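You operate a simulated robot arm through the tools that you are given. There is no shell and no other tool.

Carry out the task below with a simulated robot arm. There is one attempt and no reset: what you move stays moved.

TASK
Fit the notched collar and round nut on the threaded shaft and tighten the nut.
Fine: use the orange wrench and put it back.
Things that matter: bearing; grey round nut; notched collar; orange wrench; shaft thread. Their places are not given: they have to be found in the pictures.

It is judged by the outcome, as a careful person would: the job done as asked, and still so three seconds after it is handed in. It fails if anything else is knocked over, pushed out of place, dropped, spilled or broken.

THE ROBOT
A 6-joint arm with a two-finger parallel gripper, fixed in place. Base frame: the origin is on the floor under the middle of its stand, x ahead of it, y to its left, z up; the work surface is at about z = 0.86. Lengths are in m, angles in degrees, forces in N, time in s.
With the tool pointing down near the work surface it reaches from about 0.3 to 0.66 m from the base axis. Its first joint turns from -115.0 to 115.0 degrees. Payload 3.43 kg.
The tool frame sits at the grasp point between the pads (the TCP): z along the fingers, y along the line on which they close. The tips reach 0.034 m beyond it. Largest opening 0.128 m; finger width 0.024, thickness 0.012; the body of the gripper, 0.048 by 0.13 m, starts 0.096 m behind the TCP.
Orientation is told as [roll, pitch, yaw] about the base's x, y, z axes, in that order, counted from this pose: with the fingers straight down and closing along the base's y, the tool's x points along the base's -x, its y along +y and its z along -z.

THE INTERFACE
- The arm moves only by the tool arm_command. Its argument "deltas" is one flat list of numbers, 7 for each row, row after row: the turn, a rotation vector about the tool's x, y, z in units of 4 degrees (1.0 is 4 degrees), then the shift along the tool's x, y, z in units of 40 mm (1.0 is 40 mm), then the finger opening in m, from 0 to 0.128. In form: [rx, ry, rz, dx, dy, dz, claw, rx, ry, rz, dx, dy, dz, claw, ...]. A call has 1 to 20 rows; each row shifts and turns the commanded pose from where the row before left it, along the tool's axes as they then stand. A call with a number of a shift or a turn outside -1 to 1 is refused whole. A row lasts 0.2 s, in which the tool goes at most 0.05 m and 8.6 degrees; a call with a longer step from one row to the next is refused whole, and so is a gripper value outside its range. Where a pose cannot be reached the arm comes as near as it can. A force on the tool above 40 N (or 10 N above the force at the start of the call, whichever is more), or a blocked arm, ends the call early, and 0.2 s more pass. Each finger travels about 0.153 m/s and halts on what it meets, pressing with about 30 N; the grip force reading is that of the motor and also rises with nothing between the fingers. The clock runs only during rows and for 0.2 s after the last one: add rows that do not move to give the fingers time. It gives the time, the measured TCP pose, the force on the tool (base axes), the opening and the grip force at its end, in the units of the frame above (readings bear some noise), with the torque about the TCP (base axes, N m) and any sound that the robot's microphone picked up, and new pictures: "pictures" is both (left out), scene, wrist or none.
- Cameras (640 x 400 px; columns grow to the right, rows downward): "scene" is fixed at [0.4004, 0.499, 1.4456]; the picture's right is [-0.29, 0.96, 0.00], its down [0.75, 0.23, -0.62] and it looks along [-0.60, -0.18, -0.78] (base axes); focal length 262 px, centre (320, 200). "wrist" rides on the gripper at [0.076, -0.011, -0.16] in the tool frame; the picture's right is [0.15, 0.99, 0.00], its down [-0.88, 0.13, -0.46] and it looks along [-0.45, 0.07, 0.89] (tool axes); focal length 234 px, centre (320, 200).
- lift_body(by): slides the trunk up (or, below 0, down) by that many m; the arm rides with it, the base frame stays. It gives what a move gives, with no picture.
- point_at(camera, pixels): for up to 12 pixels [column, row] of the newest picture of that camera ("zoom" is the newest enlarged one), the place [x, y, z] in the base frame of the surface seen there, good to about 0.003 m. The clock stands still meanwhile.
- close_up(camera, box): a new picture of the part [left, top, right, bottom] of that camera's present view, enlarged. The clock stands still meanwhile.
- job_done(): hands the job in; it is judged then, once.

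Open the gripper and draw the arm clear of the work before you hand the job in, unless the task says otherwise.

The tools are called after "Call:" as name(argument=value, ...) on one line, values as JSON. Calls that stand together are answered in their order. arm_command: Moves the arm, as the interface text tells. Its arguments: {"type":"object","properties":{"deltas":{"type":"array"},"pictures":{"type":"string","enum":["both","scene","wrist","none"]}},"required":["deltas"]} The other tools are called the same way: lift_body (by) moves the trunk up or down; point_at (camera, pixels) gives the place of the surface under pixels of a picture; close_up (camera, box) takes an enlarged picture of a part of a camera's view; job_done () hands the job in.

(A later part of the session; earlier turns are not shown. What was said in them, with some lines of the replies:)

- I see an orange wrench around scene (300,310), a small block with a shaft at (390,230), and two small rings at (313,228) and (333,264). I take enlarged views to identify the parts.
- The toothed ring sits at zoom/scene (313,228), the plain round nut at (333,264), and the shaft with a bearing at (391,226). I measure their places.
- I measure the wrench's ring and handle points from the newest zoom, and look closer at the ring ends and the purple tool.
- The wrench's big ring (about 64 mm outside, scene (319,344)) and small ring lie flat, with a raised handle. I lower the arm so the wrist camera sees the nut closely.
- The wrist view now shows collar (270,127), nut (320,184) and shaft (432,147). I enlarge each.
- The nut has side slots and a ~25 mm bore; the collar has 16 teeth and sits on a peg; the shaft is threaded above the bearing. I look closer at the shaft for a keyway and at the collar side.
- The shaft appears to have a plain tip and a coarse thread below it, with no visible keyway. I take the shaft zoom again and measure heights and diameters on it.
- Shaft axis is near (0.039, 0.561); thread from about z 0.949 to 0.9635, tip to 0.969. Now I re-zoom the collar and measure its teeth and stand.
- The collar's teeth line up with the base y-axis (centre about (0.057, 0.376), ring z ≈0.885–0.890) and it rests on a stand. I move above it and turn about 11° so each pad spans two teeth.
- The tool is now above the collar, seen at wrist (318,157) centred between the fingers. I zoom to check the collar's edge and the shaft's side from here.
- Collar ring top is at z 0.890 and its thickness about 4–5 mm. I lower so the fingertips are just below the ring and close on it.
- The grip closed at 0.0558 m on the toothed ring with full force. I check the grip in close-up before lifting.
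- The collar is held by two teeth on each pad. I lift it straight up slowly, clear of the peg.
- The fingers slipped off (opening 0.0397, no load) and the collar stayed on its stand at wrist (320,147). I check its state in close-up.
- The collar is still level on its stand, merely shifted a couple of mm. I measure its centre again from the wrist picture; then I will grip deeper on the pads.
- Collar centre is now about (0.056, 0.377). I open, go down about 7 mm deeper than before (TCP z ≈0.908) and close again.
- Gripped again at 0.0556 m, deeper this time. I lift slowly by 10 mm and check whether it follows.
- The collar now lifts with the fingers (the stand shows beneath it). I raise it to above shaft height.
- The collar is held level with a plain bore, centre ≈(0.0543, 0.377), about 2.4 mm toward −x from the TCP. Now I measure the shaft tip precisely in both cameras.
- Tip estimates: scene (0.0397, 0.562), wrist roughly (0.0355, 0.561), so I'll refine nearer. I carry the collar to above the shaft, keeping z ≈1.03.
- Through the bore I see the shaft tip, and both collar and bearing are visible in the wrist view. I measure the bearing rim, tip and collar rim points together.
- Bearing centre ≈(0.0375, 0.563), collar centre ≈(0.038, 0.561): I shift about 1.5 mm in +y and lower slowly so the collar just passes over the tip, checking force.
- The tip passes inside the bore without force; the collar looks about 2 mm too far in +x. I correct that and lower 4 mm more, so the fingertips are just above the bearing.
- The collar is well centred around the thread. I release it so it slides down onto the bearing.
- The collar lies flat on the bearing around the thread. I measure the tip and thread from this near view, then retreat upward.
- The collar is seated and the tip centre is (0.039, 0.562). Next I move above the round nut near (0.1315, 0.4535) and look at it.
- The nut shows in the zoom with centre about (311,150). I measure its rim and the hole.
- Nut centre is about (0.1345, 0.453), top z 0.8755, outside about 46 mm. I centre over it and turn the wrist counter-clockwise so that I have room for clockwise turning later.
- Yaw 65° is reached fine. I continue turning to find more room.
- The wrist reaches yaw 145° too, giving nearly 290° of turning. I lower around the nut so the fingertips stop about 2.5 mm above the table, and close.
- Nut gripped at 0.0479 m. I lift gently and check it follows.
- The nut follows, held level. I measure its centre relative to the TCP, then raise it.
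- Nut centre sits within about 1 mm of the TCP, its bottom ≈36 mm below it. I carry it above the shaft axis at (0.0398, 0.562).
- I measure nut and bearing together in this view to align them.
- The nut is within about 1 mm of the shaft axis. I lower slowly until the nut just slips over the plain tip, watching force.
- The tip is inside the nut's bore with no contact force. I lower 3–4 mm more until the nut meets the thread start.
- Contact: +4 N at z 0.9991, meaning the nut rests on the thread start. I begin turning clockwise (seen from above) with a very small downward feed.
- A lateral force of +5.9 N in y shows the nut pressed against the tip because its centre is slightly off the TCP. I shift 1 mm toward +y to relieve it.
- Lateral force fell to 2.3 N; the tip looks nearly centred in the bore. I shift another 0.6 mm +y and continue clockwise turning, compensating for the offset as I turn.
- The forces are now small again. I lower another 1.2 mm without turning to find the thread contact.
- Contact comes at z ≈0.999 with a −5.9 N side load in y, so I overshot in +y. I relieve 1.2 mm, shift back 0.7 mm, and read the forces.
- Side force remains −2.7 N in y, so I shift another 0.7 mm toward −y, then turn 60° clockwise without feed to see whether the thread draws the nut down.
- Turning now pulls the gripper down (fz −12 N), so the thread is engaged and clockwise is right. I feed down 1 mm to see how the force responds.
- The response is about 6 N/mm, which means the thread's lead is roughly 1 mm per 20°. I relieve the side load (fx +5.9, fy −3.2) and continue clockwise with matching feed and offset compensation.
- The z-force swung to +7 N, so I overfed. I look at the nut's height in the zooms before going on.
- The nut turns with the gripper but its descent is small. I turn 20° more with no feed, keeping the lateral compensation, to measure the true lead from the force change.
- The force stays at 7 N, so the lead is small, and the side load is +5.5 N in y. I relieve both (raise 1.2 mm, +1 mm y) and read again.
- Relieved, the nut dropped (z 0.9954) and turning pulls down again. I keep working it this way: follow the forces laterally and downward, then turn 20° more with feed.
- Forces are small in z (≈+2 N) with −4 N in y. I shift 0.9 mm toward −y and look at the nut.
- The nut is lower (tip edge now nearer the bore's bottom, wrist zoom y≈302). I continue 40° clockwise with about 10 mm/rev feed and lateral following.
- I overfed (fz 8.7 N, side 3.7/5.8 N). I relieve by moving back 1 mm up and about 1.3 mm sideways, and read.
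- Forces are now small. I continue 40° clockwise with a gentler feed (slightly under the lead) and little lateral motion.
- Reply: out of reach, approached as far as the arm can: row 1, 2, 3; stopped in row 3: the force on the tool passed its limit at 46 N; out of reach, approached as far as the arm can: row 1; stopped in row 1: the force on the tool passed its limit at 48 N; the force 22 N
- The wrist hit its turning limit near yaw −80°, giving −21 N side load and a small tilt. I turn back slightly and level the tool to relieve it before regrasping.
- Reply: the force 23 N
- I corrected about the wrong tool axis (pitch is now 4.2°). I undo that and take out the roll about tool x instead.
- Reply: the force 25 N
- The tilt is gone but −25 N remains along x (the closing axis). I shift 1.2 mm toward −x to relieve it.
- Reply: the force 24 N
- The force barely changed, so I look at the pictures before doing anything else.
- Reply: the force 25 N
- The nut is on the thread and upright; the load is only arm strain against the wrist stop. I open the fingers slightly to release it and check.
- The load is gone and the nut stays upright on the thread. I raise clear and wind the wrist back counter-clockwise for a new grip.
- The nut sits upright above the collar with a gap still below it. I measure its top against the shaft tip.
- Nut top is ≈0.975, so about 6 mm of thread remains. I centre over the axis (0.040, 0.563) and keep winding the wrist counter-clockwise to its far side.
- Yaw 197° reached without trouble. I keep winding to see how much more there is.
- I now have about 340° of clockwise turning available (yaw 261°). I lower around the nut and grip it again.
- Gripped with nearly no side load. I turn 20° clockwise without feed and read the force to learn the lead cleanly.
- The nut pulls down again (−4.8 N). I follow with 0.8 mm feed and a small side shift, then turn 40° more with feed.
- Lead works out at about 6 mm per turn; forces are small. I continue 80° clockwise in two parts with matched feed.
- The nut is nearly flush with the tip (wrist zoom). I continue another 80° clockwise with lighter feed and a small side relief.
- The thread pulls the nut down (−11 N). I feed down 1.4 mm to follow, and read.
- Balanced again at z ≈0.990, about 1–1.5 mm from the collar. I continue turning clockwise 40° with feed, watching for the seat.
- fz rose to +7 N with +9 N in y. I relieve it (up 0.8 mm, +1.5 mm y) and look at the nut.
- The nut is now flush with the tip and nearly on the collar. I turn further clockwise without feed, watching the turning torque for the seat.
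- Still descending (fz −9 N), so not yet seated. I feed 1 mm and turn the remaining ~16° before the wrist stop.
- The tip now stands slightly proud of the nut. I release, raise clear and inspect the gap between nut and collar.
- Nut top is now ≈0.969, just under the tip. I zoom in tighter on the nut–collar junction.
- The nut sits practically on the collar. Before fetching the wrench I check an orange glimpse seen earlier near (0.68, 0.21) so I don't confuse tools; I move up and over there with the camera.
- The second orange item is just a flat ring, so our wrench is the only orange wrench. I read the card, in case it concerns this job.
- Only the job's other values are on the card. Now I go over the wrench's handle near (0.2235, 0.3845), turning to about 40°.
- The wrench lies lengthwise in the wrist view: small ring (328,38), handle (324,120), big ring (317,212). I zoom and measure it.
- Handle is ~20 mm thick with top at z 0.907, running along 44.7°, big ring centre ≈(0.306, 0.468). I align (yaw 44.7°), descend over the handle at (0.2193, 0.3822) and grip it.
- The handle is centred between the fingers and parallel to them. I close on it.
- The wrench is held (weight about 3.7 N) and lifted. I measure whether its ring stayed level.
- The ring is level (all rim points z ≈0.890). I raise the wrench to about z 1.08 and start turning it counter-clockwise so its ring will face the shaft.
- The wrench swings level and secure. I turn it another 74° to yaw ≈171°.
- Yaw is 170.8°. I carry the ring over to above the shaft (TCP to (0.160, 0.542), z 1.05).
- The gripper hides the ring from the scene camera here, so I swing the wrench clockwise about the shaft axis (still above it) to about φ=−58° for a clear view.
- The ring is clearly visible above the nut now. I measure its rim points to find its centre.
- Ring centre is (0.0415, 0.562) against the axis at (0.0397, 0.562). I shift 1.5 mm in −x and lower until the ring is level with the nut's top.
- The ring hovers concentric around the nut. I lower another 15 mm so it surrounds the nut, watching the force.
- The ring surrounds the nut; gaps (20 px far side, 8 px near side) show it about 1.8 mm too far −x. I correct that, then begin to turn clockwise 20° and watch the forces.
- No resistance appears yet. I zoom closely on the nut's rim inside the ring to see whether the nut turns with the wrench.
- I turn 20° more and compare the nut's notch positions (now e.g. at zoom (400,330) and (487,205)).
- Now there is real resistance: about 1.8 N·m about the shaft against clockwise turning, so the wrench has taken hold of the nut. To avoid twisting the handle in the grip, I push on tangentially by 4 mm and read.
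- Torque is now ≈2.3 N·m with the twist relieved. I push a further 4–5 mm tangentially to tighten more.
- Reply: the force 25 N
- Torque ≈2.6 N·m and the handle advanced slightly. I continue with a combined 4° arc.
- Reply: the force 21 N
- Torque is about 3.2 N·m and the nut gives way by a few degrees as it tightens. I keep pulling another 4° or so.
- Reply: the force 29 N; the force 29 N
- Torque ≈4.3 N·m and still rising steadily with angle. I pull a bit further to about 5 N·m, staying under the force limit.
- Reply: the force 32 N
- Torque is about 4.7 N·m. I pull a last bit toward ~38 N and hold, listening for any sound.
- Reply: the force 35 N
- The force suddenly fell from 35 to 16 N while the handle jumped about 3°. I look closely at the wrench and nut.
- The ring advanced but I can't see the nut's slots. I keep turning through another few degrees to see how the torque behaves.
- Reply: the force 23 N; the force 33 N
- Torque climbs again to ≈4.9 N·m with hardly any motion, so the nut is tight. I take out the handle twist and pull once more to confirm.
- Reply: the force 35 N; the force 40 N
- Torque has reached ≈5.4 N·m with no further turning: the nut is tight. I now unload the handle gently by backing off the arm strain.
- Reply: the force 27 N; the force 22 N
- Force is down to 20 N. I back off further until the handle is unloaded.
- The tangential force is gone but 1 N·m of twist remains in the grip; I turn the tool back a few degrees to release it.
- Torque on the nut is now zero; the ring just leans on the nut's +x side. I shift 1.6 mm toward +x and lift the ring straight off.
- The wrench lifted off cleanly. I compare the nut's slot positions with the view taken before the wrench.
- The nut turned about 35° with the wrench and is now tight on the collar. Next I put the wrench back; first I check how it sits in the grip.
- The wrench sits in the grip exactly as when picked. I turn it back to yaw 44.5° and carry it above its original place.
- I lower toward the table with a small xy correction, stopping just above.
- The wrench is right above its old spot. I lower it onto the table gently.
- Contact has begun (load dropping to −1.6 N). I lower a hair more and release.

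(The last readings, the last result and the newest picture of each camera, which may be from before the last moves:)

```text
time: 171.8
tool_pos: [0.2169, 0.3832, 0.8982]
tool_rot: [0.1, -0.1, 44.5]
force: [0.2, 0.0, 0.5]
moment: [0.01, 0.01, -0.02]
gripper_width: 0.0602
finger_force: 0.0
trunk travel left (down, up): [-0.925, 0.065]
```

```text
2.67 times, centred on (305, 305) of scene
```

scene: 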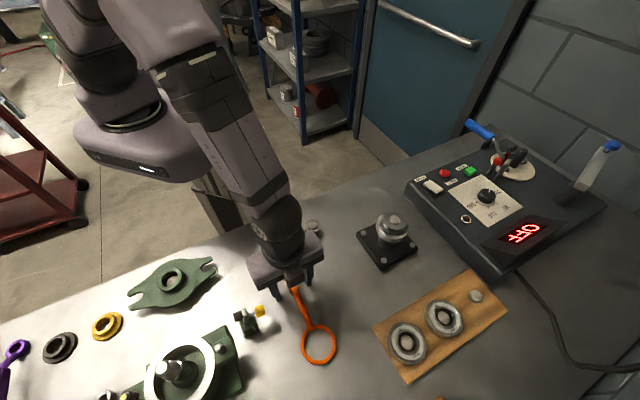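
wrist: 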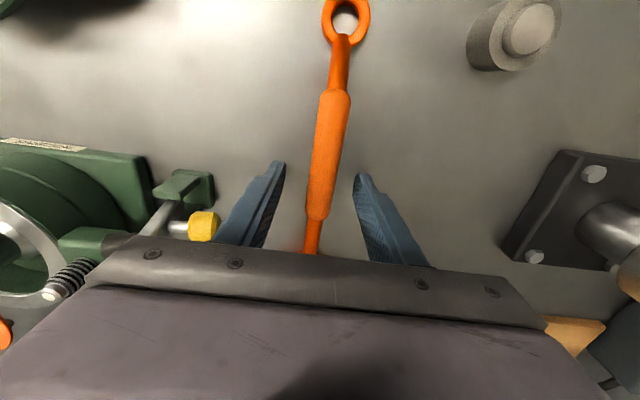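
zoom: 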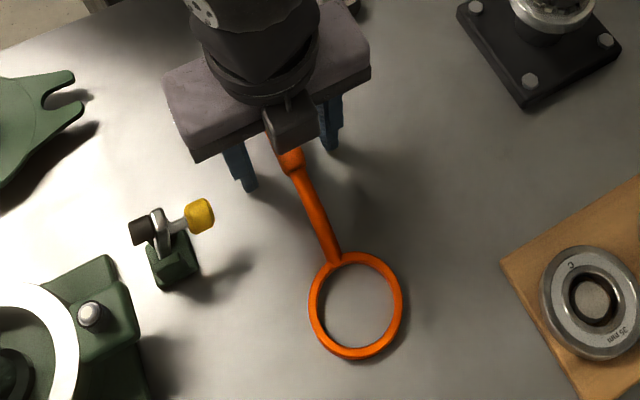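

The wrench lies back at its original pixels (ring at zoom (356,305)). I raise the arm clear and go for a final inspection of the nut.

Call:
arm_command(deltas=[0, 0, 0, 0, 0, -0.4, 0.07, 0, 0, 0, 0, 0, -0.8, 0.08, 0, 0, 0, 0, 0, -0.8, 0.08, 0, 0, 0, 0, 0, -0.8, 0.08, 0, 0, 0, 0, 0, -0.8, 0.08, 0, 0, 0, 0, 0, -0.8, 0.08, 0, 0, 0, 0, 0, -0.4, 0.08, 0, 0, 0, 0, 0, 0, 0.08], pictures="both")

Call:
close_up(camera="scene", box=[376, 206, 412, 240])

Call:
close_up(camera="wrist", box=[430, 80, 590, 220])

```text
time: 173.6
tool_pos: [0.219, 0.3816, 1.0905]
tool_rot: [0.1, 0.0, 44.5]
force: [0.7, -0.7, -0.1]
moment: [0.0, 0.0, -0.01]
gripper_width: 0.0801
finger_force: 0.1
trunk travel left (down, up): [-0.925, 0.065]
```

scene: 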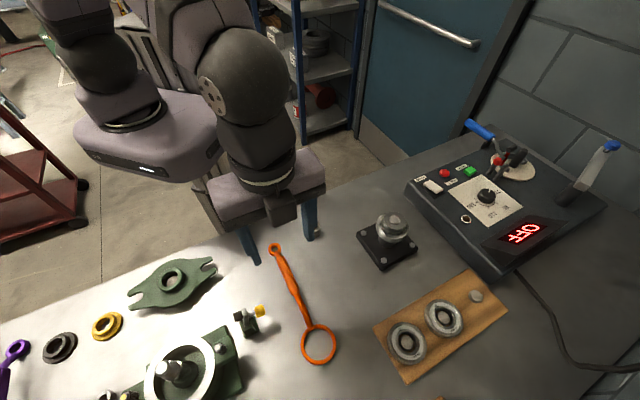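
wrist: 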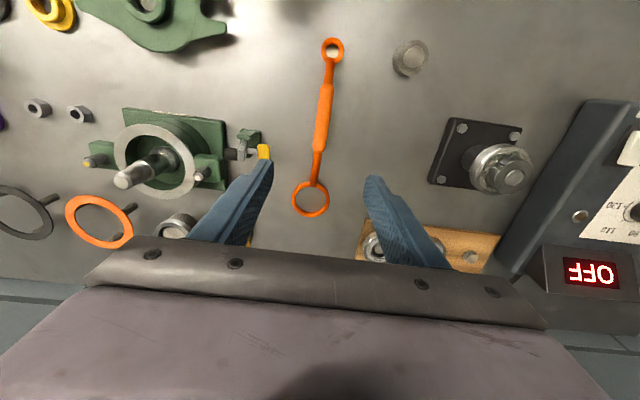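

```text
11.76 times, centred on (394, 223) of scene
```

zoom: 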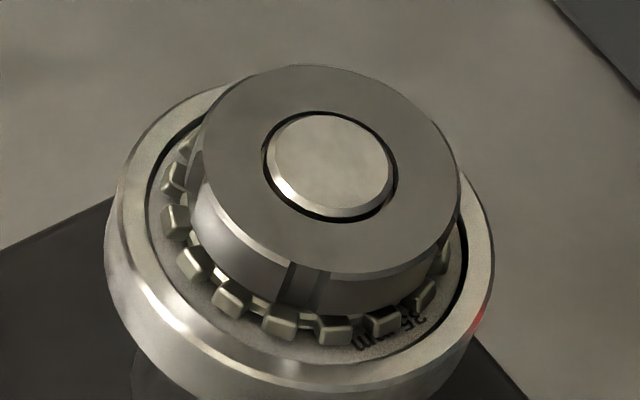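

```text
2.86 times, centred on (510, 150) of wrist
```

zoom: 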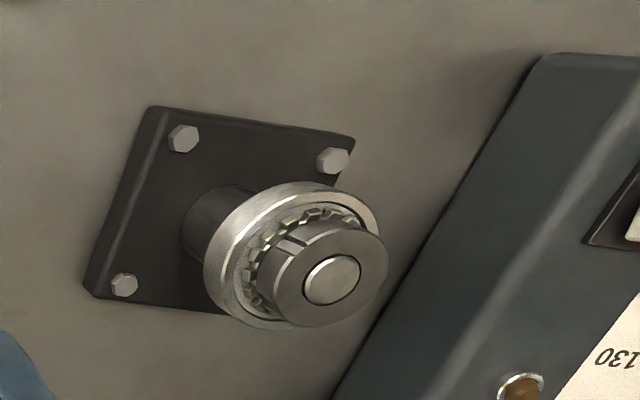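

I zoom closer from this oblique side to verify there is no gap under the nut.

Call:
close_up(camera="wrist", box=[465, 135, 537, 200])

Call:
close_up(camera="wrist", box=[280, 30, 360, 225])

Call:
point_at(camera="wrist", pixels=[[323, 49], [341, 49], [332, 40], [332, 58], [294, 199], [327, 199], [311, 184], [310, 214]])

```text
6.15 times, centred on (501, 168) of wrist
```

zoom: 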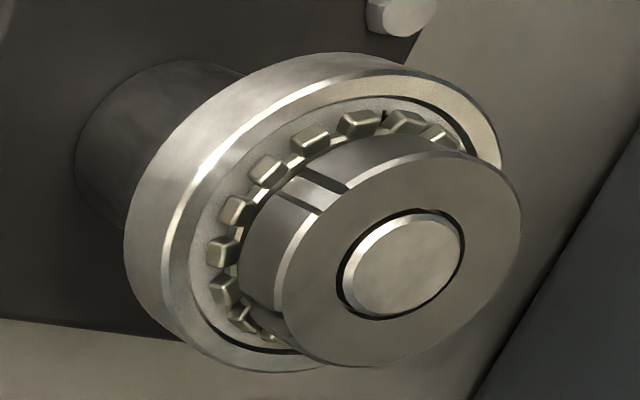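

```text
2.05 times, centred on (320, 128) of wrist
```

zoom: 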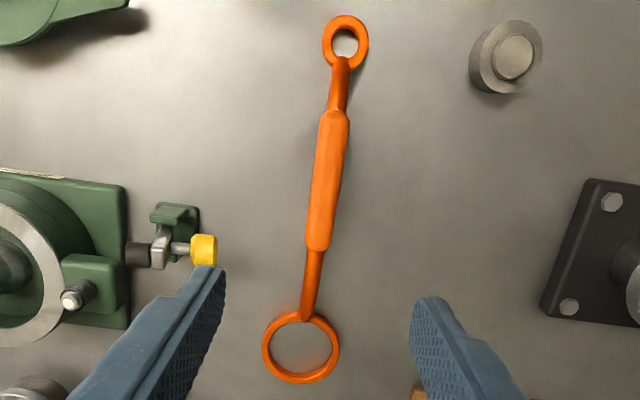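

```text
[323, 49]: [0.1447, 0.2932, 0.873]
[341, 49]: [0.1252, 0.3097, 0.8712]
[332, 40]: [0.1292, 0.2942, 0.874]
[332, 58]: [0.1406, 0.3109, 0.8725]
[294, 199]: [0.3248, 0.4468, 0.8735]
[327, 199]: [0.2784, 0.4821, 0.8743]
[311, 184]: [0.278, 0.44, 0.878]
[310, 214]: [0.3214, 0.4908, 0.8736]
```

The nut bears flat on the collar with the tip through it, and the wrench is back in its place. I raise the arm well clear with the gripper open.

Call:
arm_command(deltas=[0, 0, 0, 0, 0, -0.6, 0.1, 0, 0, 0, 0, 0, -0.7, 0.12, 0, 0, 0, 0, 0, -0.7, 0.128, 0, 0, 0, 0, 0, 0, 0.128, 0, 0, 0, 0, 0, 0, 0.128], pictures="both")

```text
time: 174.8
tool_pos: [0.2189, 0.3821, 1.1698]
tool_rot: [0.1, -0.2, 44.6]
force: [0.1, 0.4, 0.0]
moment: [0.0, 0.01, 0.0]
gripper_width: 0.128
finger_force: 0.0
trunk travel left (down, up): [-0.925, 0.065]
```

scene: 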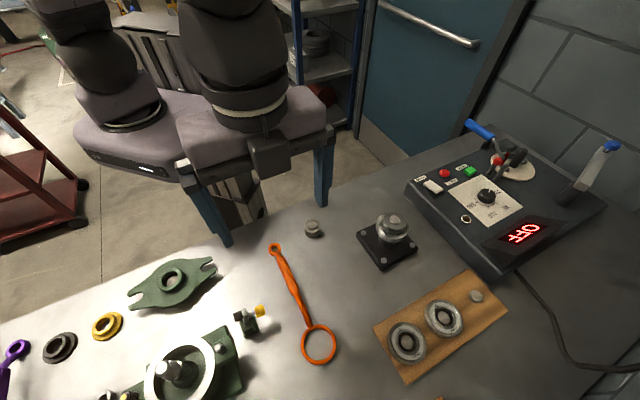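
wrist: 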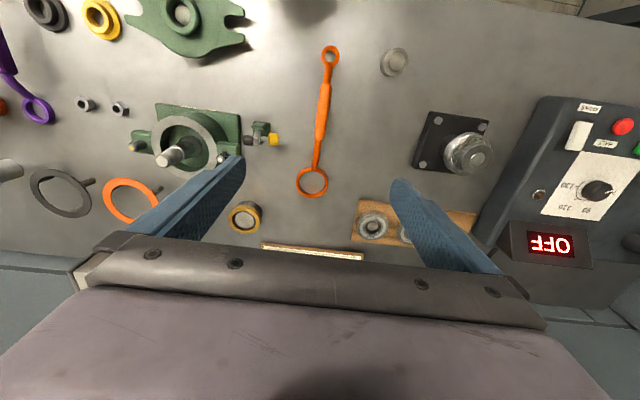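

Collar and nut are on the shaft, the nut is tight, the wrench is in its original place (scene (319,344)), and nothing else has moved. The arm is clear with the gripper open, so I hand the job in.

Call:
job_done()

```text
The job is handed in.
```

The notched collar and the grey round nut are on the shaft, and the nut is tight against the collar. I have handed the job in.

- **Collar:** it sits flat on the bearing around the thread. My first grip slipped and nudged it about 2 mm on its stand. The second grip held.
- **Nut:** I threaded it on by hand in two grips. During the first grip the wrist reached its turning limit, which put about 20 N of side load on the nut, with a peak near 48 N. The nut stayed upright on the thread.
- **Tightening:** the orange wrench turned the nut about 35° further. The resistance rose to about 5.4 N·m, and the nut stopped moving. You gave no target torque, so I stopped there.
- **Wrench:** it is back where I picked it up, within the roughly 3 mm I can measure.

In the last pictures nothing else on the bench had moved. The arm is raised clear with the gripper open.
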